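You operate a simulated robot arm through the tools that you are given. There is no shell and no other tool.

You are at the controls of a simulated two-armed robot. One attempt, no reset.

TASK
On the top of the finishing bench, fold the grey cloth in half and then in half again.

Only the result counts: the job must be done as asked and must still hold three seconds after the hand-in. Knocking over, shifting, dropping, spilling or breaking anything else fails it. Flat cloth is picked up by pressing the open fingertips on it (5 to 10 N) and closing them slowly along it; thin cloth reads only 2 to 8 mm in the jaws.

THE ROBOT
Two 7-joint arms with two-finger parallel grippers on one trunk, on a base that moves. Base frame: it is fixed to the floor where the robot stands at the start and does not move with it; the origin is under the middle of the robot, x ahead of it, y to its left, z up; the surface under the hand at the start is at about z = 86. Readings come in cm, rad, newtons and seconds.
The left shoulder is at the start at [6, 18.9, 115.3], the right one opposite. With the tool pointing down near the work surface each hand reaches from about 10 to 66 cm from the robot's upright axis, wherever it stands, measured 20 degrees to its own side. Places, roughly: top of the finishing bench [60, 30, 90]. Payload 3.43 kg a hand.
The TCP of each hand is the grasp point between the finger pads, 3 cm short of the fingertips. In the tool frame z runs along the fingers and y along their closing line. Largest opening 9.4 cm; finger width 2.8, thickness 1; the body of the gripper, 5 by 9.6 cm, starts 5.5 cm behind the TCP.
Orientation is that of the tool frame in the base frame, as a unit quaternion [w, x, y, z]. With the fingers straight down and closing along the base's y, the tool's x points along the base's -x, its y along +y and its z along -z.

THE INTERFACE
- The arms move only by the tool send_rows. It takes "left_targets", "right_targets" or both (then of equal length, played together; a hand with none holds still); each is a list of rows, each a list of 6 numbers: the shift along the tool's x, y, z in cm, then the turn, a rotation vector about the tool's x, y, z in rad. In form: [[dx, dy, dz, ax, ay, az], ...]. A call has 1 to 20 rows; each row shifts and turns the commanded pose from where the row before left it, along the tool's axes as they then stand. "left_fingers" and "right_fingers" are, for a hand that has rows, the opening, from 0 (shut) to 1 (fully open), set as the call begins (left out, the last holds). Rows are played at 5 a second. More than 5 cm and 0.15 rad between two rows, or a gripper value outside its range, and nothing of the call is played. Where a pose cannot be reached the arm comes as near as it can. A force on the tool above 40 N (or 10 N above the force at the start of the call, whichever is more), or a blocked arm, ends the call early, and 0.2 s more pass. Each finger travels about 15.3 cm/s and halts on what it meets, pressing with about 29 N; the grip force reading is that of the motor and also rises with nothing between the fingers. The clock runs only during rows and for 0.2 s after the last one: add rows that do not move to give the fingers time. The reply holds the time, the measured pose of the TCP, the force on the tool along the base axes, the opening and the grip force, in the units named above and with some noise, with the torque about the TCP (base axes, N m) and any sound that the robot's microphone picked up, and new pictures: "pictures" is both (left out), scene, wrist or none (wrist: the cameras of the hands that moved).
- Cameras (640 x 400 px; columns grow to the right, rows downward): "scene" is now at [-0.18, -1.42, 167.02]; the picture's right is [-0.20, -0.98, 0.00], its down [-0.87, 0.18, -0.46] and it looks along [0.45, -0.09, -0.89] (base axes); focal length 266 px, centre (320, 200). "left" rides on the left gripper at [7.6, -1.4, -10.3] in its tool frame; the picture's right is [0.18, 0.98, 0.00], its down [-0.75, 0.14, -0.64] and it looks along [-0.63, 0.12, 0.77] (tool axes); focal length 243 px, centre (320, 200). "right" rides on the right gripper at [7.6, 1.4, -10.3] in its tool frame; the picture's right is [-0.18, 0.98, 0.00], its down [-0.75, -0.14, -0.64] and it looks along [-0.63, -0.12, 0.77] (tool axes); focal length 243 px, centre (320, 200). There is no depth. A picture from a camera that has moved, and an enlarged one, comes with that camera's place and axes in the base frame and with its lens. The place of the scene camera against the robot may be out by one fixed shift of up to 2.5 cm in any direction.
- slide_trunk(by): slides the trunk up (or, below 0, down) by that many cm; the arms and the scene camera ride with it, the base frame stays. It gives what a move gives, with no picture.
- base_move(legs): drives the robot by 1 to 6 legs, each [ahead, left, turn to the left] in cm, cm and rad, along the robot's own axes; the way and the turn of a leg run together, so that a leg with both is an arc; at most 150 cm and 3.142 rad a leg. The arms and the cameras ride along, it lands a little off, and it stops where it bumps. It gives what a move gives, and a new picture of the scene camera.
- aim_head(pan, tilt): turns the head with the scene camera to pan (to the left, within 1.501 rad either way) and tilt (down, from -0.506 to 1.204), counted from straight ahead of the robot. It gives what a move gives, and a new picture of the scene camera.
- inspect(camera, box): a new picture of the part [left, top, right, bottom] of that camera's present view, enlarged. It takes no simulated time.
- sign_off(): hands the job in; it is judged then, once.

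Nothing tells you exact positions but the pictures and the camera data. Unless the task says otherwise, let go and move clear before handing in.

The tools are called after ">>>" as name(argument=value, ...) on one line, values as JSON. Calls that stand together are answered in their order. send_rows: Moves the arms, as the interface text tells. Its arguments: {"type":"object","properties":{"left_targets":{"type":"array","items":{"type":"array","items":{"type":"number"}}},"left_fingers":{"type":"number"},"right_targets":{"type":"array","items":{"type":"array","items":{"type":"number"}}},"right_fingers":{"type":"number"},"pictures":{"type":"string","enum":["both","scene","wrist","none"]}},"required":[]} The other tools are called the same way: slide_trunk (by) moves the trunk up or down; base_move (legs) drives the base; aim_head (pan, tilt) turns the head that bears the scene camera; inspect (camera, box) takes an enlarged picture of a part of a camera's view; sign_off () hands the job in.

At the start:

```text
time_s: 0.0
left_position: [41.23, 2.02, 99.58]
left_tool_rot: [0.001, 0.001, 1.0, 0.0]
left_contact_force: [-0.4, 0.3, -0.7]
left_ft_torque: [0.0, -0.01, -0.03]
left_finger_gap: 9.39
left_gripper_force: 0.0
right_position: [31.89, -26.23, 104.59]
right_tool_rot: [0.0, 0.0, 1.0, 0.0]
right_contact_force: [0.5, -0.3, -0.2]
right_ft_torque: [0.0, 0.02, -0.01]
right_finger_gap: 9.39
right_gripper_force: 0.1
trunk travel left (down, up): [-82.5, 16.5]
robot x, y, heading: [0.4, 0.25, -0.004]
head pan, tilt (commanded): [-0.201, 1.089]
```

scene: 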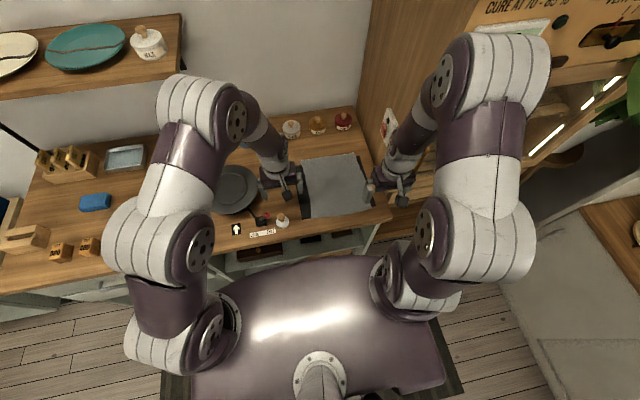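
right: 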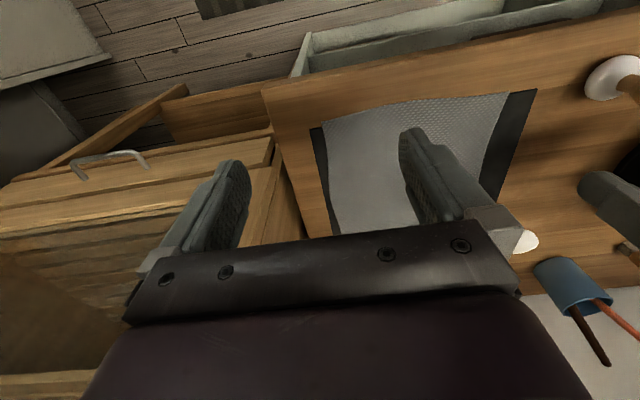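
left: 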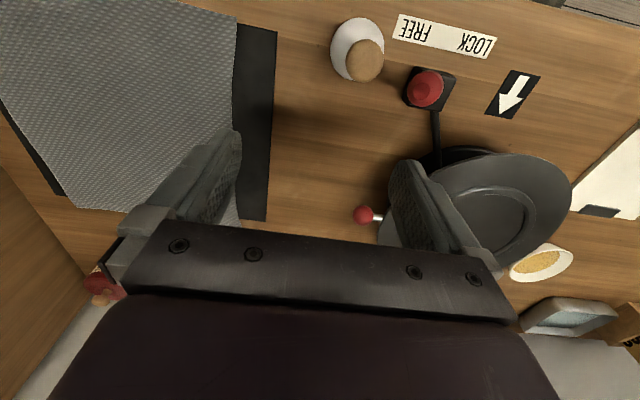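

I see a grey cloth lying on a dark mat on the bench between the two hands, with a plate/wheel, jars and small items nearby. I'll take enlarged pictures first to locate the cloth's corners.

>>> inspect(camera="scene", box=[200, 100, 420, 260])

>>> inspect(camera="right", box=[250, 50, 640, 300])

>>> inspect(camera="left", box=[0, 0, 400, 300])

```text
2.50 times, centred on (310, 180) of scene
camera zoom: at [-0.18, -1.42, 167.02], right [-0.2, -0.98, 0.0], down [-0.87, 0.18, -0.46], along [0.45, -0.09, -0.89], focal length 664 px, centre (345, 250)
```

zoom: 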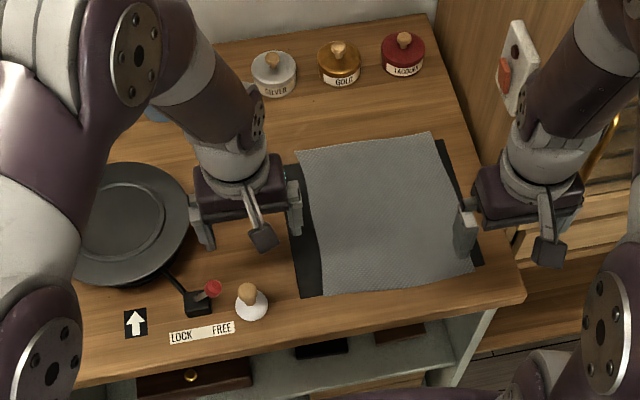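

```text
1.60 times, centred on (445, 175) of right
camera zoom: at [24.34, -24.71, 114.85], right [0.18, 0.98, 0.0], down [0.75, -0.14, 0.64], along [0.63, -0.12, -0.77], focal length 388 px, centre (120, 240)
```

zoom: 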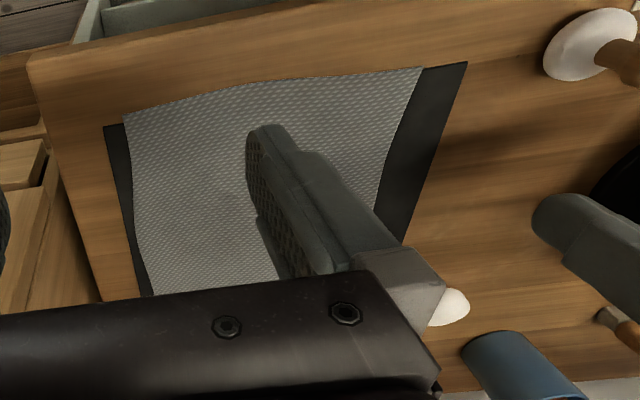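

```text
1.33 times, centred on (200, 150) of left
camera zoom: at [33.53, 0.6, 109.88], right [-0.18, 0.98, 0.0], down [0.75, 0.14, 0.64], along [0.63, 0.12, -0.77], focal length 324 px, centre (480, 267)
```

zoom: 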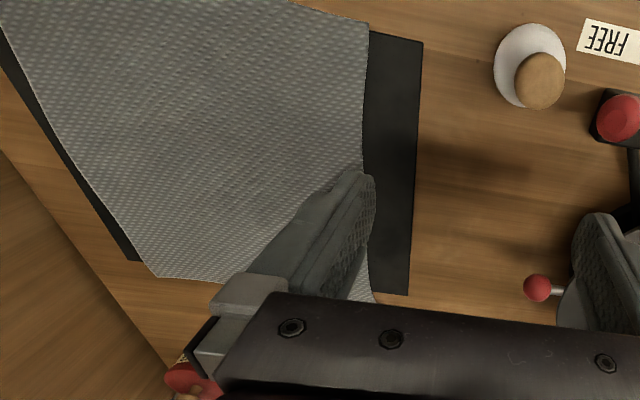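

The cloth lies roughly at x 36–60, y −26.5 to −5.5 at z≈86, slightly skewed, with the jars behind it and a white pot to its near left. I'll half-close the fingers and bring both hands above the two near corners, without touching yet.

>>> send_rows(left_targets=[[1.0, -3.4, 0, 0, 0, 0], [1.1, -3.5, 0, 0, 0, 0], [1.1, -3.4, 2.0, 0, 0, 0], [0, 0, 2.5, 0, 0, 0], [0, 0, 0, 0, 0, 0]], right_targets=[[-1.4, 0.6, 1.0, 0, 0, 0], [-1.4, 0.6, 2.5, 0, 0, 0], [-1.4, 0.6, 3.0, 0, 0, 0], [-1.4, 0.6, 3.0, 0, 0, 0], [0, 0, 0, 0, 0, 0]], left_fingers=0.27, right_fingers=0.27, pictures="both")

```text
time_s: 1.2
left_position: [37.68, -8.34, 95.15]
left_tool_rot: [0.001, 0.0, 1.0, 0.001]
left_contact_force: [-0.9, 0.7, -0.4]
left_ft_torque: [0.0, -0.01, 0.01]
left_finger_gap: 2.52
left_gripper_force: 0.0
right_position: [37.56, -23.59, 94.9]
right_tool_rot: [0.002, 0.0, 1.0, 0.0]
right_contact_force: [-0.7, -0.3, -0.5]
right_ft_torque: [-0.02, -0.02, 0.02]
right_finger_gap: 2.55
right_gripper_force: 0.1
trunk travel left (down, up): [-82.5, 16.5]
robot x, y, heading: [-0.4, 0.15, 0.002]
head pan, tilt (commanded): [-0.201, 1.089]
camera scene: at [-0.32, -1.39, 167.03], right [-0.2, -0.98, 0.0], down [-0.87, 0.18, -0.46], along [0.45, -0.09, -0.89], focal length 266 px, centre (320, 200)
camera right: at [30.0, -22.06, 105.26], right [0.18, 0.98, 0.0], down [0.75, -0.14, 0.64], along [0.63, -0.12, -0.77], focal length 243 px, centre (320, 200)
camera left: at [30.06, -9.61, 105.46], right [-0.18, 0.98, 0.0], down [0.75, 0.14, 0.64], along [0.63, 0.12, -0.77], focal length 243 px, centre (320, 200)
```

scene: 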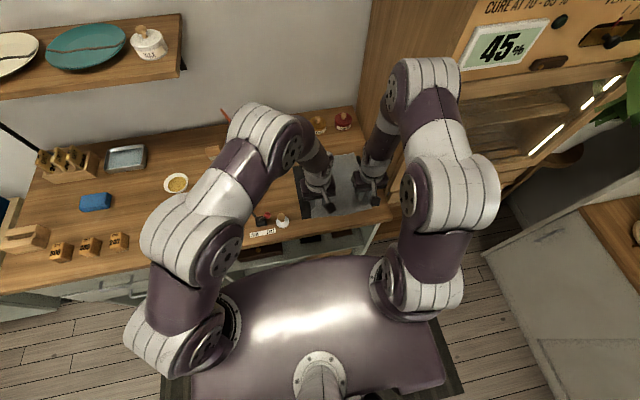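
right: 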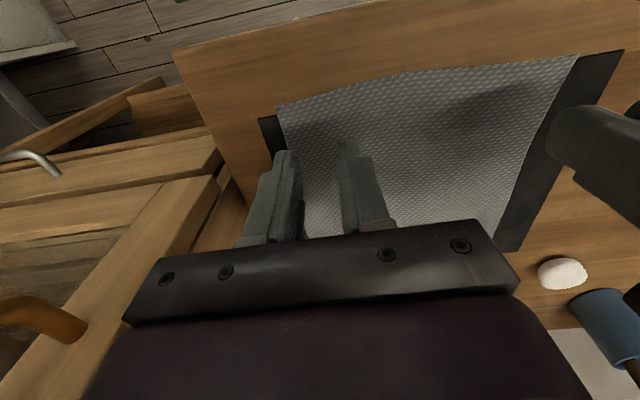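
left: 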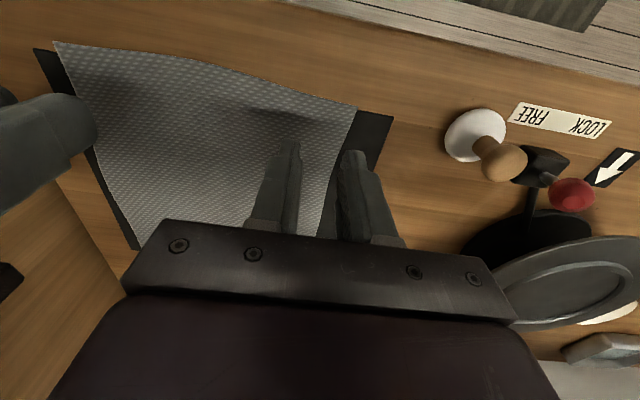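

Both open fingertips hang inside the two near corners of the cloth. I'll go down to about 1 cm above the cloth and check readings before pressing gently.

>>> send_rows(left_targets=[[0, 0, 2.5, 0, 0, 0], [0, 0, 2.5, 0, 0, 0], [0, 0, 0, 0, 0, 0], [0, 0, 0, 0, 0, 0]], right_targets=[[0, 0, 2.5, 0, 0, 0], [0, 0, 2.3, 0, 0, 0], [0, 0, 0, 0, 0, 0], [0, 0, 0, 0, 0, 0]], pictures="wrist")

```text
time_s: 2.2
left_position: [38.18, -8.22, 89.99]
left_tool_rot: [0.0, 0.0, 1.0, 0.0]
left_contact_force: [-0.2, -0.5, 1.2]
left_ft_torque: [-0.02, 0.03, -0.01]
left_finger_gap: 2.54
left_gripper_force: 0.0
right_position: [37.61, -23.75, 90.09]
right_tool_rot: [0.0, 0.0, 1.0, 0.0]
right_contact_force: [0.2, -0.3, 0.0]
right_ft_torque: [0.02, 0.03, -0.02]
right_finger_gap: 2.54
right_gripper_force: 0.1
trunk travel left (down, up): [-82.5, 16.5]
robot x, y, heading: [0.1, -0.24, 0.001]
head pan, tilt (commanded): [-0.201, 1.089]
camera right: at [30.06, -22.24, 100.43], right [0.18, 0.98, 0.0], down [0.75, -0.14, 0.64], along [0.63, -0.12, -0.77], focal length 243 px, centre (320, 200)
camera left: at [30.33, -9.63, 100.24], right [-0.18, 0.98, 0.0], down [0.75, 0.14, 0.64], along [0.63, 0.12, -0.77], focal length 243 px, centre (320, 200)
```

right: 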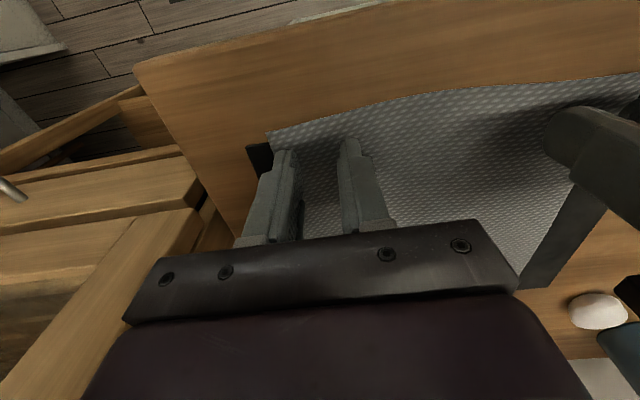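
left: 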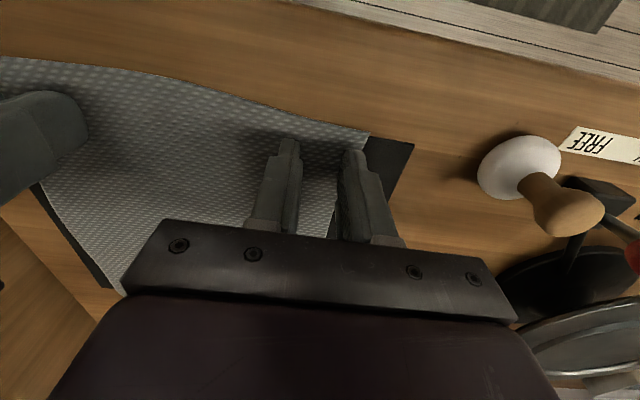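

The tips are about 1 cm above the cloth, just inside both near corners. Now lowering in small steps until a light press registers.

>>> send_rows(left_targets=[[0, 0, 0.3, 0, 0, 0], [0, 0, 0.3, 0, 0, 0], [0, 0, 0.2, 0, 0, 0], [0, 0, 0, 0, 0, 0]], right_targets=[[0, 0, 0.3, 0, 0, 0], [0, 0, 0.3, 0, 0, 0], [0, 0, 0.2, 0, 0, 0], [0, 0, 0, 0, 0, 0]], pictures="none")

```text
time_s: 3.2
left_position: [38.03, -8.29, 89.31]
left_tool_rot: [0.002, -0.001, 1.0, -0.001]
left_contact_force: [2.2, 2.8, 21.1]
left_ft_torque: [0.34, 0.04, -0.06]
left_finger_gap: 2.56
left_gripper_force: 0.1
right_position: [37.41, -23.71, 89.5]
right_tool_rot: [0.0, 0.0, 1.0, 0.0]
right_contact_force: [-0.1, -0.1, -0.1]
right_ft_torque: [0.02, -0.02, 0.03]
right_finger_gap: 2.57
right_gripper_force: 0.0
trunk travel left (down, up): [-82.5, 16.5]
robot x, y, heading: [-0.08, -0.04, 0.003]
head pan, tilt (commanded): [-0.201, 1.089]
```

The left hand already presses with 21 N, the right isn't touching yet. I'll ease the left up slightly and lower the right in 1 mm steps.

>>> send_rows(left_targets=[[0, 0, -0.1, 0, 0, 0], [0, 0, 0, 0, 0, 0]], right_targets=[[0, 0, 0.1, 0, 0, 0], [0, 0, 0, 0, 0, 0]], pictures="none")

```text
time_s: 3.8
left_position: [37.88, -8.28, 89.42]
left_tool_rot: [0.001, 0.0, 1.0, -0.001]
left_contact_force: [4.0, -1.4, 6.5]
left_ft_torque: [0.02, -0.06, -0.01]
left_finger_gap: 2.52
left_gripper_force: 0.1
right_position: [37.51, -23.76, 89.4]
right_tool_rot: [0.002, 0.0, 1.0, -0.001]
right_contact_force: [-3.2, 1.5, 17.5]
right_ft_torque: [-0.02, 0.18, -0.02]
right_finger_gap: 2.53
right_gripper_force: 0.1
trunk travel left (down, up): [-82.5, 16.5]
robot x, y, heading: [-0.17, 0.17, 0.003]
head pan, tilt (commanded): [-0.201, 1.089]
```

Left now presses at about 6.5 N; right at 17.5 N. I'll ease the right a touch and start closing slowly on both.

>>> send_rows(left_targets=[[0, 0, 0, 0, 0, 0], [0, 0, 0, 0, 0, 0]], right_targets=[[0, 0, -0.06, 0, 0, 0], [0, 0, 0, 0, 0, 0]], left_fingers=0.23, right_fingers=0.25, pictures="none")

```text
time_s: 4.4
left_position: [37.83, -8.32, 89.45]
left_tool_rot: [0.001, 0.0, 1.0, 0.0]
left_contact_force: [-3.4, 1.1, 14.5]
left_ft_torque: [0.07, 0.26, -0.02]
left_finger_gap: 1.79
left_gripper_force: 0.2
right_position: [37.4, -23.71, 89.36]
right_tool_rot: [0.0, -0.001, 1.0, 0.0]
right_contact_force: [2.2, 1.1, 3.0]
right_ft_torque: [0.0, -0.09, 0.05]
right_finger_gap: 2.29
right_gripper_force: 0.1
trunk travel left (down, up): [-82.5, 16.5]
robot x, y, heading: [0.2, 0.08, 0.003]
head pan, tilt (commanded): [-0.201, 1.089]
```

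Forces are now about 14 N left and 3 N right. I'll trim both and continue closing slowly, with wrist pictures to see whether the cloth gathers.

>>> send_rows(left_targets=[[0, 0, -0.03, 0, 0, 0], [0, 0, 0, 0, 0, 0]], right_targets=[[0, 0, 0.03, 0, 0, 0], [0, 0, 0, 0, 0, 0]], left_fingers=0.17, right_fingers=0.2, pictures="wrist")

```text
time_s: 5.0
left_position: [37.93, -8.38, 89.49]
left_tool_rot: [0.0, 0.0, 1.0, 0.0]
left_contact_force: [0.6, -0.3, 2.2]
left_ft_torque: [0.01, 0.01, 0.01]
left_finger_gap: 1.52
left_gripper_force: 0.1
right_position: [37.38, -23.76, 89.53]
right_tool_rot: [0.0, 0.0, 1.0, 0.0]
right_contact_force: [-1.7, 1.9, 10.6]
right_ft_torque: [0.03, 0.11, 0.01]
right_finger_gap: 1.63
right_gripper_force: 0.1
trunk travel left (down, up): [-82.5, 16.5]
robot x, y, heading: [-0.18, 0.22, -0.001]
head pan, tilt (commanded): [-0.201, 1.089]
camera right: at [29.82, -22.23, 99.71], right [0.18, 0.98, 0.0], down [0.75, -0.14, 0.64], along [0.63, -0.12, -0.77], focal length 243 px, centre (320, 200)
camera left: at [30.15, -9.61, 99.67], right [-0.18, 0.98, 0.0], down [0.75, 0.14, 0.64], along [0.63, 0.12, -0.77], focal length 243 px, centre (320, 200)
```

right: 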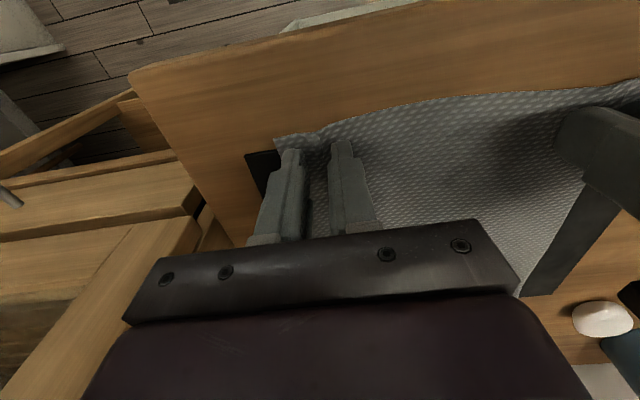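
left: 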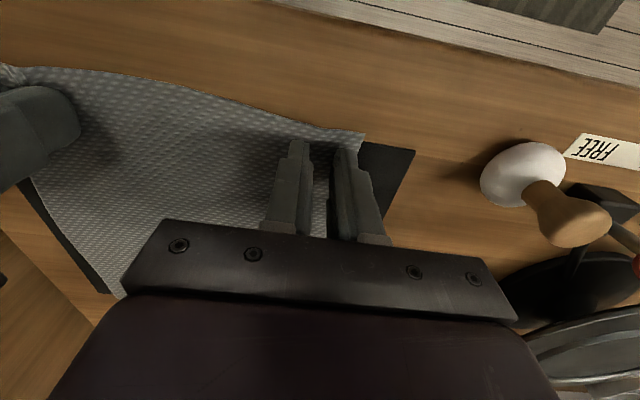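

The cloth corners are gathering inward between the fingers. I'll keep the press in the 5–10 N range and continue closing.

>>> send_rows(left_targets=[[0, 0, 0.03, 0, 0, 0], [0, 0, 0, 0, 0, 0]], right_targets=[[0, 0, -0.01, 0, 0, 0], [0, 0, 0, 0, 0, 0]], left_fingers=0.13, right_fingers=0.14, pictures="none")

>>> send_rows(left_targets=[[0, 0, 0, 0, 0, 0], [0, 0, 0, 0, 0, 0]], right_targets=[[0, 0, 0, 0, 0, 0], [0, 0, 0, 0, 0, 0]], left_fingers=0.09, right_fingers=0.09, pictures="none")

```text
time_s: 5.6
left_position: [38.07, -8.32, 89.43]
left_tool_rot: [0.0, 0.0, 1.0, 0.001]
left_contact_force: [-1.4, -0.5, 2.0]
left_ft_torque: [-0.02, 0.04, 0.0]
left_finger_gap: 1.18
left_gripper_force: 0.0
right_position: [37.36, -23.83, 89.38]
right_tool_rot: [0.002, 0.001, 1.0, 0.0]
right_contact_force: [-0.6, 1.2, 7.6]
right_ft_torque: [-0.02, 0.03, 0.02]
right_finger_gap: 1.04
right_gripper_force: 0.1
trunk travel left (down, up): [-82.5, 16.5]
robot x, y, heading: [-0.28, 0.25, -0.002]
head pan, tilt (commanded): [-0.201, 1.089]
```

```text
time_s: 6.2
left_position: [38.02, -8.34, 89.46]
left_tool_rot: [-0.001, -0.001, 1.0, 0.0]
left_contact_force: [0.1, -0.3, 0.9]
left_ft_torque: [0.0, -0.01, 0.01]
left_finger_gap: 0.82
left_gripper_force: 0.1
right_position: [37.45, -23.86, 89.38]
right_tool_rot: [0.001, 0.0, 1.0, 0.0]
right_contact_force: [-0.7, 1.8, 8.0]
right_ft_torque: [0.01, 0.04, 0.0]
right_finger_gap: 0.53
right_gripper_force: 0.0
trunk travel left (down, up): [-82.5, 16.5]
robot x, y, heading: [0.0, -0.06, -0.0]
head pan, tilt (commanded): [-0.201, 1.089]
```

Right looks well gripped at a 5 mm gap; the left's press has faded to about 1 N, so I'll look before closing further.

>>> send_rows(left_targets=[[0, 0, 0.04, 0, 0, 0], [0, 0, 0, 0, 0, 0]], right_targets=[[0, 0, 0, 0, 0, 0], [0, 0, 0, 0, 0, 0]], right_fingers=0.04, pictures="wrist")

>>> inspect(camera="left", box=[220, 100, 460, 250])

>>> inspect(camera="right", box=[220, 100, 460, 250])

```text
time_s: 6.8
left_position: [38.01, -8.28, 89.47]
left_tool_rot: [0.0, 0.0, 1.0, 0.0]
left_contact_force: [-0.4, -0.2, 2.5]
left_ft_torque: [0.0, 0.06, -0.01]
left_finger_gap: 0.82
left_gripper_force: 0.2
right_position: [37.53, -23.75, 89.45]
right_tool_rot: [0.001, 0.0, 1.0, 0.0]
right_contact_force: [0.8, 1.1, 7.2]
right_ft_torque: [-0.01, 0.0, -0.01]
right_finger_gap: 0.28
right_gripper_force: 0.1
trunk travel left (down, up): [-82.5, 16.5]
robot x, y, heading: [-0.27, 0.12, 0.004]
head pan, tilt (commanded): [-0.201, 1.089]
camera right: at [29.89, -22.3, 99.71], right [0.18, 0.98, 0.0], down [0.75, -0.14, 0.64], along [0.63, -0.12, -0.77], focal length 243 px, centre (320, 200)
camera left: at [30.27, -9.65, 99.67], right [-0.18, 0.98, 0.0], down [0.75, 0.14, 0.64], along [0.63, 0.12, -0.77], focal length 243 px, centre (320, 200)
```

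right: 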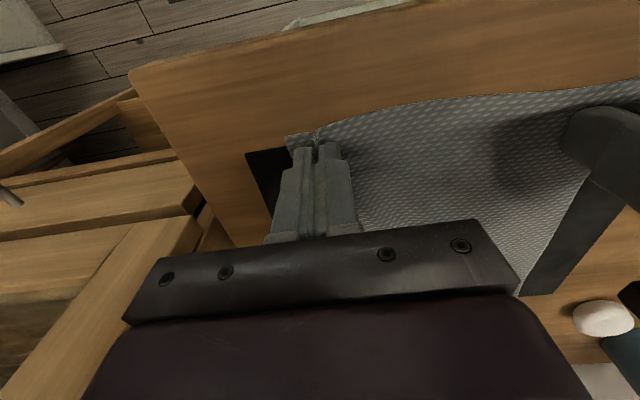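
left: 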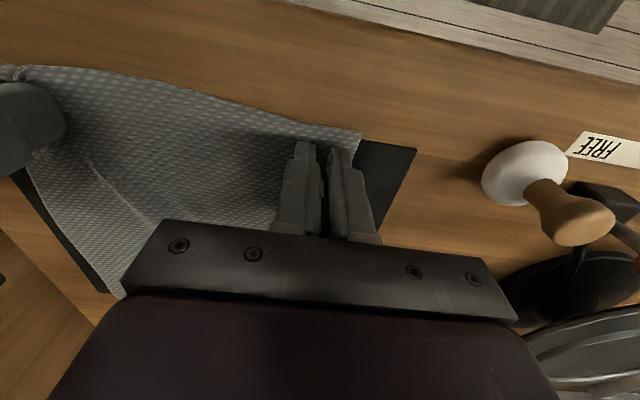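

```text
2.67 times, centred on (340, 175) of left
camera zoom: at [30.27, -9.65, 99.67], right [-0.18, 0.98, 0.0], down [0.75, 0.14, 0.64], along [0.63, 0.12, -0.77], focal length 647 px, centre (267, 267)
```

zoom: 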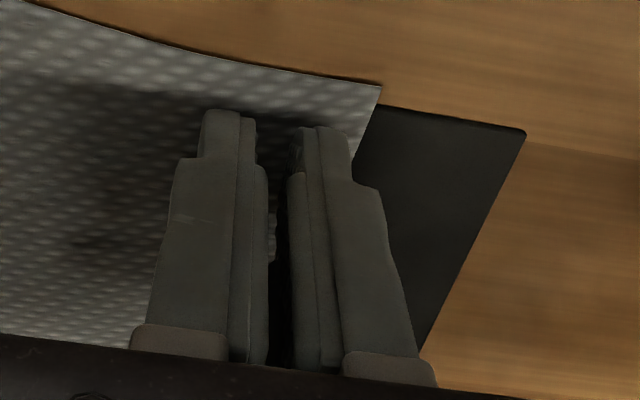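

```text
2.67 times, centred on (340, 175) of right
camera zoom: at [29.89, -22.3, 99.71], right [0.18, 0.98, 0.0], down [0.75, -0.14, 0.64], along [0.63, -0.12, -0.77], focal length 647 px, centre (267, 267)
```

zoom: 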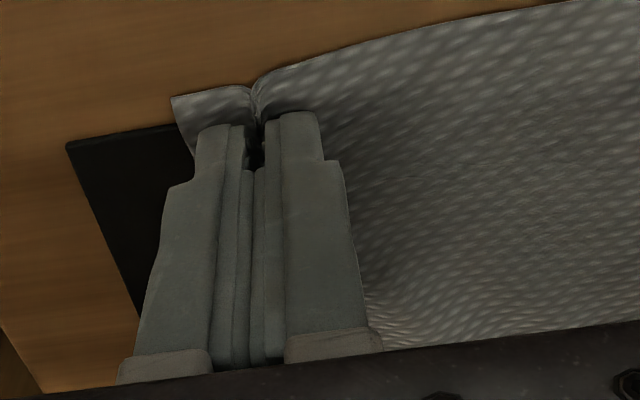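

The right hand has a clean pinch, but the left slipped over the cloth, which lies flat again. I'll clamp the right fully, then lift, reopen and re-press the left with a firmer press.

>>> send_rows(left_targets=[[0, 0, -0.3, 0, 0, 0], [0, 0.0, 0, 0, 0, 0], [0, 0, 0, 0, 0, 0]], right_targets=[[0, 0, 0, 0, 0, 0], [0, 0, 0, 0, 0, 0], [0, 0, 0, 0, 0, 0]], left_fingers=0.25, right_fingers=0.0, pictures="none")

>>> send_rows(left_targets=[[0, -0.2, 0.15, 0, 0, 0], [0, 0, 0.15, 0, 0, 0], [0, 0, 0, 0, 0, 0], [0, 0, 0, 0, 0, 0]], pictures="none")

```text
time_s: 7.6
left_position: [37.97, -8.27, 89.63]
left_tool_rot: [0.0, 0.0, 1.0, 0.0]
left_contact_force: [0.7, -0.9, -1.0]
left_ft_torque: [0.01, -0.01, 0.0]
left_finger_gap: 2.35
left_gripper_force: 0.2
right_position: [37.46, -23.75, 89.41]
right_tool_rot: [0.001, 0.0, 1.0, 0.0]
right_contact_force: [0.1, -1.4, 9.8]
right_ft_torque: [-0.05, -0.01, 0.02]
right_finger_gap: 0.17
right_gripper_force: 29.3
trunk travel left (down, up): [-82.5, 16.5]
robot x, y, heading: [0.26, -0.34, -0.001]
head pan, tilt (commanded): [-0.201, 1.089]
```

```text
time_s: 8.6
left_position: [38.02, -8.55, 89.47]
left_tool_rot: [-0.001, 0.001, 1.0, 0.0]
left_contact_force: [-0.4, 0.6, 3.0]
left_ft_torque: [0.01, 0.0, 0.0]
left_finger_gap: 2.38
left_gripper_force: 0.1
right_position: [37.52, -23.84, 89.4]
right_tool_rot: [0.001, 0.0, 1.0, 0.0]
right_contact_force: [1.0, -1.0, 8.2]
right_ft_torque: [-0.03, -0.01, 0.0]
right_finger_gap: 0.18
right_gripper_force: 29.0
trunk travel left (down, up): [-82.5, 16.5]
robot x, y, heading: [0.35, 0.14, -0.002]
head pan, tilt (commanded): [-0.201, 1.089]
```

Right is clamped (about 2 mm, 29 N). I'll press the left a little harder, then close in small steps while holding the press.

>>> send_rows(left_targets=[[0, 0, 0.04, 0, 0, 0], [0, 0, 0, 0, 0, 0]], pictures="none")

>>> send_rows(left_targets=[[0, 0, 0, 0, 0, 0], [0, 0, 0, 0, 0, 0]], left_fingers=0.22, pictures="none")

```text
time_s: 9.2
left_position: [37.91, -8.53, 89.33]
left_tool_rot: [0.001, -0.001, 1.0, 0.0]
left_contact_force: [-1.9, -0.6, 10.1]
left_ft_torque: [0.04, 0.13, -0.01]
left_finger_gap: 2.35
left_gripper_force: 0.0
right_position: [37.48, -23.82, 89.45]
right_tool_rot: [0.001, 0.0, 1.0, 0.0]
right_contact_force: [2.5, -0.8, 4.2]
right_ft_torque: [-0.02, -0.04, 0.01]
right_finger_gap: 0.17
right_gripper_force: 28.7
trunk travel left (down, up): [-82.5, 16.5]
robot x, y, heading: [0.03, 0.06, 0.002]
head pan, tilt (commanded): [-0.201, 1.089]
```

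```text
time_s: 9.8
left_position: [38.08, -8.6, 89.44]
left_tool_rot: [0.001, 0.0, 1.0, -0.001]
left_contact_force: [1.1, -1.7, 9.9]
left_ft_torque: [-0.01, 0.04, -0.02]
left_finger_gap: 1.81
left_gripper_force: 0.1
right_position: [37.54, -23.9, 89.47]
right_tool_rot: [0.0, 0.0, 1.0, 0.0]
right_contact_force: [2.4, 0.4, 5.4]
right_ft_torque: [0.01, -0.04, 0.0]
right_finger_gap: 0.18
right_gripper_force: 28.7
trunk travel left (down, up): [-82.5, 16.5]
robot x, y, heading: [0.03, -0.57, -0.002]
head pan, tilt (commanded): [-0.201, 1.089]
```

Left presses at about 10 N as wanted. I'll continue closing in small steps.

>>> send_rows(left_targets=[[0, 0, 0, 0, 0, 0], [0, 0, 0, 0, 0, 0]], left_fingers=0.18, pictures="none")

>>> send_rows(left_targets=[[0, 0, 0, 0, 0, 0], [0, 0, 0, 0, 0, 0]], left_fingers=0.14, pictures="wrist")

```text
time_s: 10.4
left_position: [38.03, -8.67, 89.37]
left_tool_rot: [0.001, 0.0, 1.0, -0.001]
left_contact_force: [1.1, -1.5, 12.6]
left_ft_torque: [0.01, 0.02, 0.03]
left_finger_gap: 1.74
left_gripper_force: 1.1
right_position: [37.4, -23.91, 89.46]
right_tool_rot: [0.0, 0.0, 1.0, 0.0]
right_contact_force: [1.5, 0.6, 5.3]
right_ft_torque: [0.01, -0.08, 0.01]
right_finger_gap: 0.17
right_gripper_force: 28.7
trunk travel left (down, up): [-82.5, 16.5]
robot x, y, heading: [0.06, 0.01, 0.006]
head pan, tilt (commanded): [-0.201, 1.089]
```

```text
time_s: 11.0
left_position: [37.97, -8.44, 89.35]
left_tool_rot: [0.001, 0.0, 1.0, 0.0]
left_contact_force: [0.6, 3.2, 16.9]
left_ft_torque: [0.14, 0.03, -0.01]
left_finger_gap: 1.11
left_gripper_force: 0.0
right_position: [37.51, -23.86, 89.47]
right_tool_rot: [0.0, 0.0, 1.0, 0.0]
right_contact_force: [1.6, -1.9, 1.7]
right_ft_torque: [-0.07, -0.06, -0.03]
right_finger_gap: 0.17
right_gripper_force: 29.1
trunk travel left (down, up): [-82.5, 16.5]
robot x, y, heading: [-0.22, -0.31, -0.002]
head pan, tilt (commanded): [-0.201, 1.089]
camera left: at [30.26, -9.88, 99.65], right [-0.18, 0.98, 0.0], down [0.75, 0.14, 0.64], along [0.63, 0.12, -0.77], focal length 243 px, centre (320, 200)
```

left: 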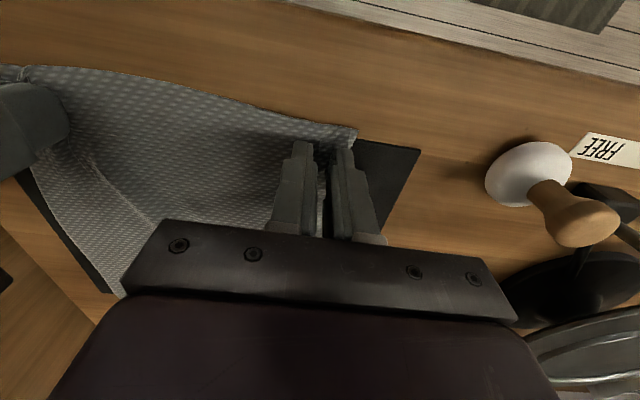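

>>> inspect(camera="left", box=[240, 100, 440, 225])

```text
3.20 times, centred on (340, 162) of left
camera zoom: at [30.26, -9.88, 99.65], right [-0.18, 0.98, 0.0], down [0.75, 0.14, 0.64], along [0.63, 0.12, -0.77], focal length 776 px, centre (256, 320)
```

zoom: 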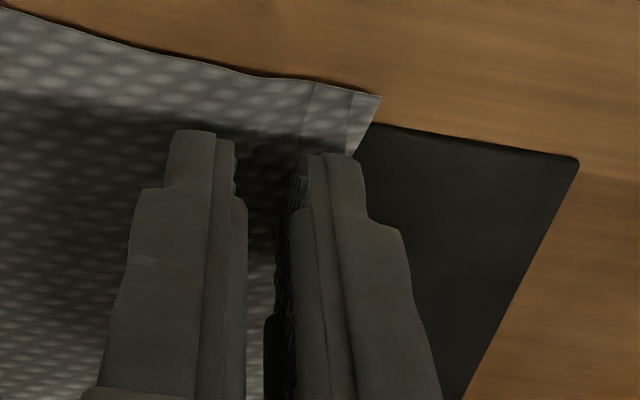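

The corner has moved in about 1 cm and a ridge is starting between the left fingers. I'll continue closing slowly.

>>> send_rows(left_targets=[[0, 0, -0.01, 0, 0, 0], [0, 0, 0, 0, 0, 0]], left_fingers=0.1, pictures="none")

>>> send_rows(left_targets=[[0, 0, 0, 0, 0, 0], [0, 0, 0, 0, 0, 0]], left_fingers=0.06, pictures="none")

>>> inspect(camera="left", box=[240, 100, 440, 225])

```text
time_s: 11.6
left_position: [38.08, -8.44, 89.4]
left_tool_rot: [0.001, 0.0, 1.0, 0.0]
left_contact_force: [0.8, 2.7, 15.3]
left_ft_torque: [0.09, 0.05, -0.03]
left_finger_gap: 0.68
left_gripper_force: 0.0
right_position: [37.42, -23.7, 89.34]
right_tool_rot: [0.0, 0.0, 1.0, 0.0]
right_contact_force: [2.1, 0.5, 3.0]
right_ft_torque: [-0.03, -0.05, 0.0]
right_finger_gap: 0.16
right_gripper_force: 29.2
trunk travel left (down, up): [-82.5, 16.5]
robot x, y, heading: [0.05, 0.25, 0.004]
head pan, tilt (commanded): [-0.201, 1.089]
```

```text
time_s: 12.2
left_position: [38.04, -8.5, 89.53]
left_tool_rot: [-0.001, 0.0, 1.0, 0.0]
left_contact_force: [0.8, 2.4, 14.3]
left_ft_torque: [0.14, 0.08, -0.02]
left_finger_gap: 0.65
left_gripper_force: 1.0
right_position: [37.4, -23.73, 89.43]
right_tool_rot: [0.001, 0.0, 1.0, 0.0]
right_contact_force: [0.9, 0.5, 3.2]
right_ft_torque: [0.0, -0.02, -0.01]
right_finger_gap: 0.2
right_gripper_force: 28.8
trunk travel left (down, up): [-82.5, 16.5]
robot x, y, heading: [-0.15, 0.01, -0.002]
head pan, tilt (commanded): [-0.201, 1.089]
```

```text
3.20 times, centred on (340, 162) of left
camera zoom: at [30.25, -9.88, 99.66], right [-0.18, 0.98, 0.0], down [0.75, 0.14, 0.64], along [0.63, 0.12, -0.77], focal length 776 px, centre (256, 320)
```

zoom: 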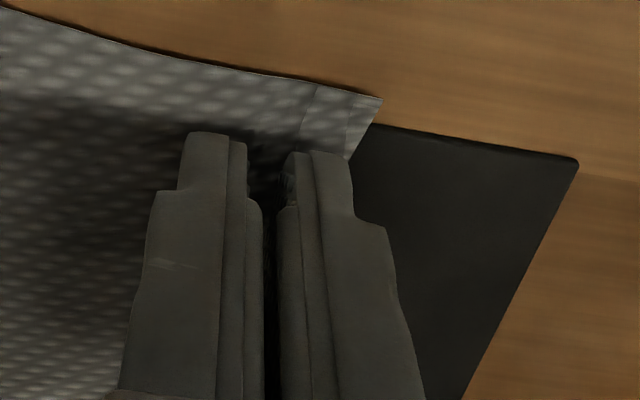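

The left jaw is at 6.5 mm with a faint ridge. I'll close the rest of the way slowly and check whether cloth is held.

>>> send_rows(left_targets=[[0, 0, 0, 0, 0, 0], [0, 0, 0, 0, 0, 0]], left_fingers=0.03, pictures="none")

>>> send_rows(left_targets=[[0, 0, 0, 0, 0, 0], [0, 0, 0, 0, 0, 0]], left_fingers=0.0, pictures="none")

>>> inspect(camera="left", box=[240, 100, 440, 225])

```text
time_s: 12.8
left_position: [37.93, -8.56, 89.42]
left_tool_rot: [0.001, 0.0, 1.0, 0.0]
left_contact_force: [-0.3, 0.1, 12.1]
left_ft_torque: [0.06, 0.11, -0.02]
left_finger_gap: 0.01
left_gripper_force: 0.1
right_position: [37.41, -23.8, 89.31]
right_tool_rot: [0.001, 0.0, 1.0, 0.0]
right_contact_force: [0.4, 2.0, 2.6]
right_ft_torque: [0.01, -0.04, 0.0]
right_finger_gap: 0.18
right_gripper_force: 28.5
trunk travel left (down, up): [-82.5, 16.5]
robot x, y, heading: [-0.03, 0.14, 0.002]
head pan, tilt (commanded): [-0.201, 1.089]
```

```text
time_s: 13.4
left_position: [37.98, -8.51, 89.42]
left_tool_rot: [0.001, 0.0, 1.0, 0.0]
left_contact_force: [-0.4, 2.8, 13.7]
left_ft_torque: [0.1, 0.11, 0.01]
left_finger_gap: 0.03
left_gripper_force: 29.0
right_position: [37.49, -23.77, 89.45]
right_tool_rot: [0.001, 0.0, 1.0, 0.0]
right_contact_force: [-0.2, 0.7, 1.6]
right_ft_torque: [0.02, -0.07, -0.01]
right_finger_gap: 0.14
right_gripper_force: 28.9
trunk travel left (down, up): [-82.5, 16.5]
robot x, y, heading: [-0.39, 0.09, -0.002]
head pan, tilt (commanded): [-0.201, 1.089]
```

```text
3.20 times, centred on (340, 162) of left
camera zoom: at [30.24, -9.88, 99.66], right [-0.18, 0.98, 0.0], down [0.75, 0.14, 0.64], along [0.63, 0.12, -0.77], focal length 776 px, centre (256, 320)
```

zoom: 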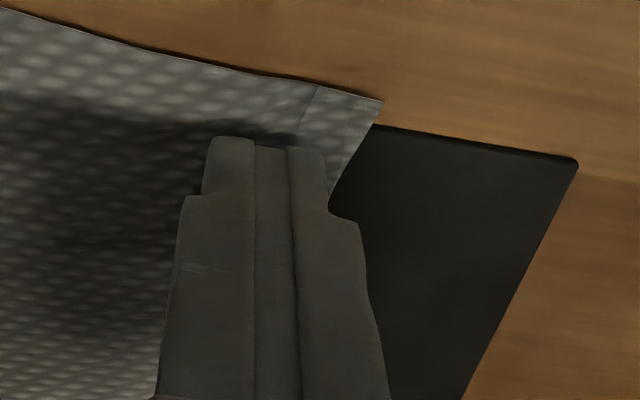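

The left closed on nothing: the cloth's left edge has shifted to y≈−6.9, so my outer finger was half off it. I'll lift, reopen and re-press about 1.5 cm further inward.

>>> send_rows(left_targets=[[0, 0, -0.5, 0, 0, 0], [0, -1.5, 0, 0, 0, 0], [0, 0, 0, 0, 0, 0]], left_fingers=0.25, pictures="none")

>>> send_rows(left_targets=[[0, 0, 0.2, 0, 0, 0], [0, 0, 0.25, 0, 0, 0], [0, 0, 0, 0, 0, 0], [0, 0, 0, 0, 0, 0]], pictures="wrist")

>>> inspect(camera="left", box=[240, 100, 440, 225])

```text
time_s: 14.2
left_position: [37.96, -10.14, 89.89]
left_tool_rot: [0.0, 0.0, 1.0, 0.0]
left_contact_force: [0.3, 0.0, 0.0]
left_ft_torque: [0.0, 0.01, 0.0]
left_finger_gap: 2.37
left_gripper_force: 0.0
right_position: [37.5, -23.83, 89.37]
right_tool_rot: [0.0, -0.001, 1.0, 0.0]
right_contact_force: [-1.5, 2.9, 9.2]
right_ft_torque: [0.01, 0.07, 0.01]
right_finger_gap: 0.18
right_gripper_force: 28.9
trunk travel left (down, up): [-82.5, 16.5]
robot x, y, heading: [0.27, 0.07, -0.002]
head pan, tilt (commanded): [-0.201, 1.089]
```

```text
time_s: 15.2
left_position: [37.9, -10.1, 89.36]
left_tool_rot: [0.001, -0.001, 1.0, 0.0]
left_contact_force: [-0.2, -1.2, 3.0]
left_ft_torque: [0.04, 0.02, -0.01]
left_finger_gap: 2.34
left_gripper_force: 0.1
right_position: [37.47, -23.74, 89.36]
right_tool_rot: [0.0, -0.002, 1.0, 0.001]
right_contact_force: [-0.9, 2.4, 6.5]
right_ft_torque: [0.02, 0.09, -0.03]
right_finger_gap: 0.17
right_gripper_force: 28.7
trunk travel left (down, up): [-82.5, 16.5]
robot x, y, heading: [0.06, -0.06, -0.002]
head pan, tilt (commanded): [-0.201, 1.089]
camera left: at [30.28, -11.33, 99.67], right [-0.18, 0.98, 0.0], down [0.75, 0.14, 0.64], along [0.63, 0.12, -0.77], focal length 243 px, centre (320, 200)
```

left: 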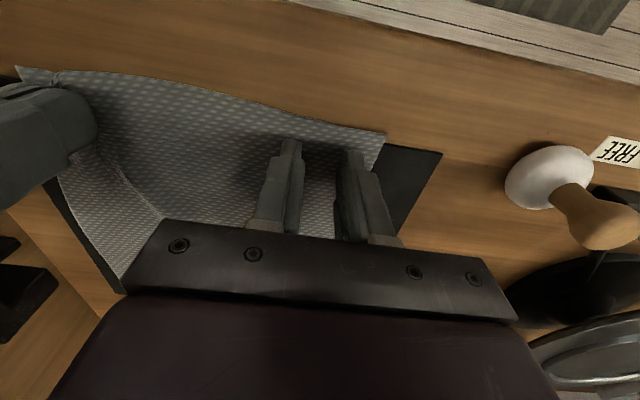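

```text
3.20 times, centred on (340, 162) of left
camera zoom: at [30.28, -11.33, 99.67], right [-0.18, 0.98, 0.0], down [0.75, 0.14, 0.64], along [0.63, 0.12, -0.77], focal length 776 px, centre (256, 320)
```

zoom: 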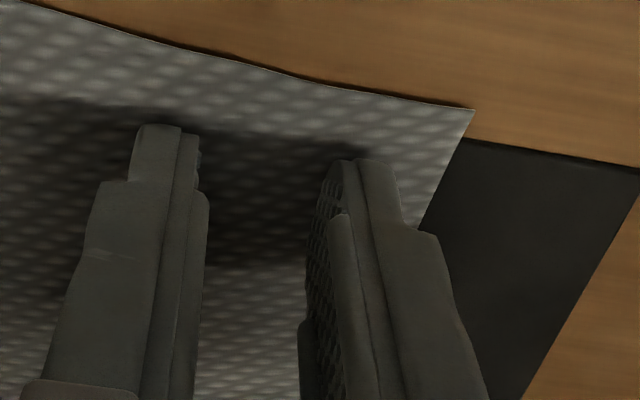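

Both left fingertips are now well inside the cloth edge. Pressing slightly more and closing in small steps.

>>> send_rows(left_targets=[[0, 0, 0.04, 0, 0, 0], [0, 0, 0, 0, 0, 0]], left_fingers=0.24, pictures="none")

>>> send_rows(left_targets=[[0, 0, 0.0, 0, 0, 0], [0, 0, 0, 0, 0, 0]], left_fingers=0.21, pictures="none")

```text
time_s: 15.8
left_position: [38.09, -10.06, 89.43]
left_tool_rot: [0.001, 0.001, 1.0, 0.001]
left_contact_force: [-1.3, 1.9, 9.1]
left_ft_torque: [0.16, 0.1, 0.01]
left_finger_gap: 2.32
left_gripper_force: 0.6
right_position: [37.41, -23.83, 89.45]
right_tool_rot: [0.001, 0.0, 1.0, 0.0]
right_contact_force: [0.9, -0.4, 1.5]
right_ft_torque: [0.03, 0.0, -0.01]
right_finger_gap: 0.16
right_gripper_force: 28.8
trunk travel left (down, up): [-82.5, 16.5]
robot x, y, heading: [0.73, 0.08, 0.002]
head pan, tilt (commanded): [-0.201, 1.089]
```

```text
time_s: 16.4
left_position: [38.12, -10.03, 89.48]
left_tool_rot: [0.001, 0.0, 1.0, -0.001]
left_contact_force: [0.8, -2.3, 8.7]
left_ft_torque: [-0.02, 0.05, 0.04]
left_finger_gap: 1.74
left_gripper_force: 0.1
right_position: [37.5, -23.72, 89.47]
right_tool_rot: [0.0, 0.0, 1.0, 0.001]
right_contact_force: [-1.4, 2.7, 4.8]
right_ft_torque: [0.07, 0.0, 0.0]
right_finger_gap: 0.19
right_gripper_force: 28.7
trunk travel left (down, up): [-82.5, 16.5]
robot x, y, heading: [-0.36, 0.0, -0.003]
head pan, tilt (commanded): [-0.201, 1.089]
```

>>> send_rows(left_targets=[[0, 0, 0, 0, 0, 0], [0, 0, 0, 0, 0, 0]], left_fingers=0.16, pictures="none")

>>> inspect(camera="left", box=[240, 100, 440, 225])

```text
time_s: 17.0
left_position: [38.13, -10.14, 89.43]
left_tool_rot: [0.001, 0.0, 1.0, 0.0]
left_contact_force: [0.6, -1.5, 11.0]
left_ft_torque: [0.03, 0.04, 0.0]
left_finger_gap: 1.23
left_gripper_force: 0.0
right_position: [37.44, -23.7, 89.46]
right_tool_rot: [0.001, 0.0, 1.0, 0.0]
right_contact_force: [0.4, 2.7, 4.2]
right_ft_torque: [0.05, 0.03, 0.0]
right_finger_gap: 0.16
right_gripper_force: 29.0
trunk travel left (down, up): [-82.5, 16.5]
robot x, y, heading: [0.1, 0.01, 0.003]
head pan, tilt (commanded): [-0.201, 1.089]
```

```text
3.20 times, centred on (340, 162) of left
camera zoom: at [30.29, -11.37, 99.65], right [-0.18, 0.98, 0.0], down [0.75, 0.14, 0.64], along [0.63, 0.12, -0.77], focal length 776 px, centre (256, 320)
```

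zoom: 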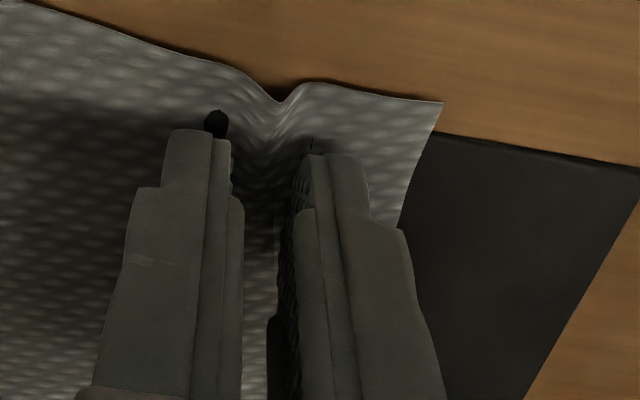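

A clear ridge is now forming between the left fingers. I'll finish closing on it.

>>> send_rows(left_targets=[[0, 0, 0, 0, 0, 0], [0, 0, 0, 0, 0, 0]], left_fingers=0.11, pictures="none")

>>> send_rows(left_targets=[[0, 0, 0, 0, 0, 0], [0, 0, 0, 0, 0, 0]], left_fingers=0.06, pictures="none")

>>> send_rows(left_targets=[[0, 0, 0, 0, 0, 0], [0, 0, 0, 0, 0, 0], [0, 0, 0, 0, 0, 0]], left_fingers=0.0, pictures="none")

>>> inspect(camera="left", box=[240, 100, 440, 225])

```text
time_s: 17.6
left_position: [37.91, -10.05, 89.35]
left_tool_rot: [0.001, 0.0, 1.0, 0.0]
left_contact_force: [0.5, -3.2, 12.1]
left_ft_torque: [-0.06, 0.09, 0.03]
left_finger_gap: 0.84
left_gripper_force: 0.1
right_position: [37.39, -23.87, 89.31]
right_tool_rot: [0.001, 0.0, 1.0, 0.0]
right_contact_force: [0.5, 3.1, 3.2]
right_ft_torque: [0.09, -0.03, 0.01]
right_finger_gap: 0.15
right_gripper_force: 28.6
trunk travel left (down, up): [-82.5, 16.5]
robot x, y, heading: [-0.01, 0.06, 0.0]
head pan, tilt (commanded): [-0.201, 1.089]
```

```text
time_s: 18.2
left_position: [38.02, -10.06, 89.43]
left_tool_rot: [0.0, 0.001, 1.0, 0.0]
left_contact_force: [-0.1, -4.1, 13.8]
left_ft_torque: [-0.07, 0.13, 0.07]
left_finger_gap: 0.5
left_gripper_force: 0.0
right_position: [37.48, -23.82, 89.39]
right_tool_rot: [0.001, 0.001, 1.0, 0.0]
right_contact_force: [0.5, 3.9, 3.1]
right_ft_torque: [0.09, -0.01, 0.02]
right_finger_gap: 0.15
right_gripper_force: 29.3
trunk travel left (down, up): [-82.5, 16.5]
robot x, y, heading: [-0.12, 0.12, 0.001]
head pan, tilt (commanded): [-0.201, 1.089]
```

```text
time_s: 19.0
left_position: [37.96, -10.19, 89.45]
left_tool_rot: [0.001, 0.001, 1.0, -0.001]
left_contact_force: [1.2, -4.6, 13.4]
left_ft_torque: [-0.08, 0.12, 0.1]
left_finger_gap: 0.19
left_gripper_force: 28.4
right_position: [37.49, -23.82, 89.41]
right_tool_rot: [0.0, 0.0, 1.0, 0.0]
right_contact_force: [0.9, 7.9, 2.6]
right_ft_torque: [0.23, -0.01, -0.03]
right_finger_gap: 0.19
right_gripper_force: 29.3
trunk travel left (down, up): [-82.5, 16.5]
robot x, y, heading: [-0.15, 0.24, 0.0]
head pan, tilt (commanded): [-0.201, 1.089]
```

```text
3.20 times, centred on (340, 162) of left
camera zoom: at [30.29, -11.34, 99.65], right [-0.18, 0.98, 0.0], down [0.75, 0.14, 0.64], along [0.63, 0.12, -0.77], focal length 776 px, centre (256, 320)
```

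zoom: 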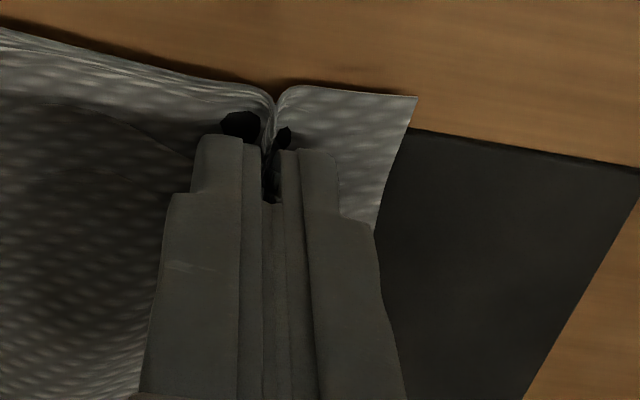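

Both near corners are now pinched (about 2 mm each). Let me look at the far edge's position from the scene camera before lifting.

>>> inspect(camera="scene", box=[260, 110, 420, 230])

>>> send_rows(left_targets=[[0, -0.2, -0.6, 0, 0, 0], [0, 0, -0.6, 0, 0, 0], [0, 0, -0.8, 0, 0, 0], [0, 0, 0, 0, 0, 0]], right_targets=[[0, 0.2, -0.6, 0, 0, 0], [0, 0, -0.6, 0, 0, 0], [0, 0, -0.8, 0, 0, 0], [0, 0, 0, 0, 0, 0]], pictures="both")

```text
3.33 times, centred on (340, 170) of scene
camera zoom: at [-0.32, -1.32, 167.03], right [-0.2, -0.98, 0.0], down [-0.87, 0.18, -0.46], along [0.45, -0.09, -0.89], focal length 885 px, centre (253, 300)
```

zoom: 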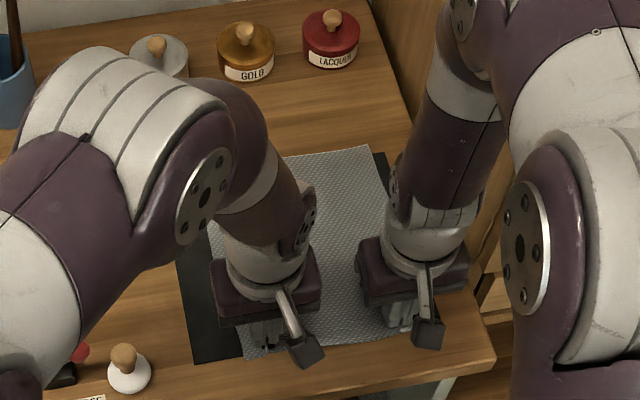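

```text
time_s: 20.0
left_position: [37.97, -10.32, 91.5]
left_tool_rot: [0.0, 0.0, 1.0, 0.0]
left_contact_force: [0.7, -1.0, 0.1]
left_ft_torque: [-0.02, 0.02, 0.01]
left_finger_gap: 0.18
left_gripper_force: 28.8
right_position: [37.58, -23.79, 91.42]
right_tool_rot: [0.0, 0.0, 1.0, 0.001]
right_contact_force: [0.6, 1.5, 0.3]
right_ft_torque: [0.04, -0.01, -0.02]
right_finger_gap: 0.15
right_gripper_force: 29.1
trunk travel left (down, up): [-82.5, 16.5]
robot x, y, heading: [-0.08, -0.13, 0.001]
head pan, tilt (commanded): [-0.201, 1.089]
camera scene: at [-0.16, -1.43, 167.02], right [-0.2, -0.98, 0.0], down [-0.87, 0.18, -0.46], along [0.45, -0.09, -0.89], focal length 266 px, centre (320, 200)
camera right: at [29.92, -22.18, 101.64], right [0.18, 0.98, 0.0], down [0.75, -0.14, 0.64], along [0.63, -0.12, -0.77], focal length 243 px, centre (320, 200)
camera left: at [30.3, -11.68, 101.66], right [-0.18, 0.98, 0.0], down [0.75, 0.14, 0.64], along [0.63, 0.12, -0.77], focal length 243 px, centre (320, 200)
```

scene: 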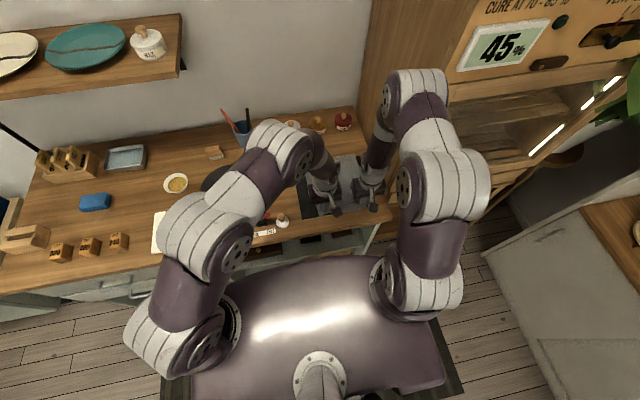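
right: 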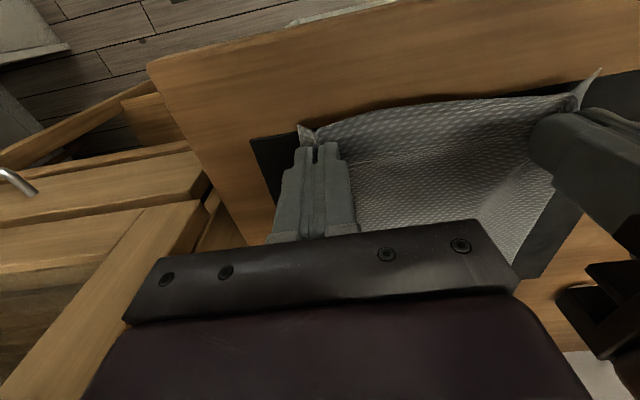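
left: 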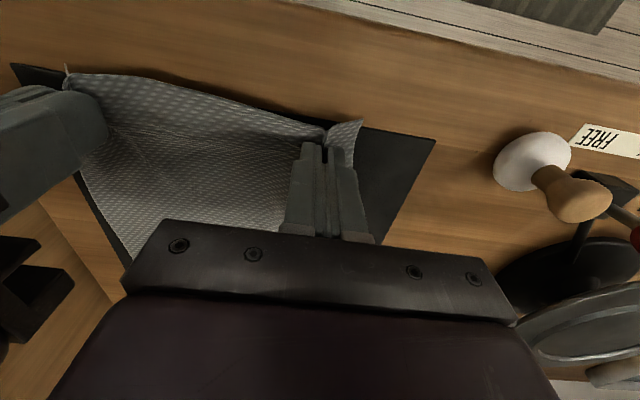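

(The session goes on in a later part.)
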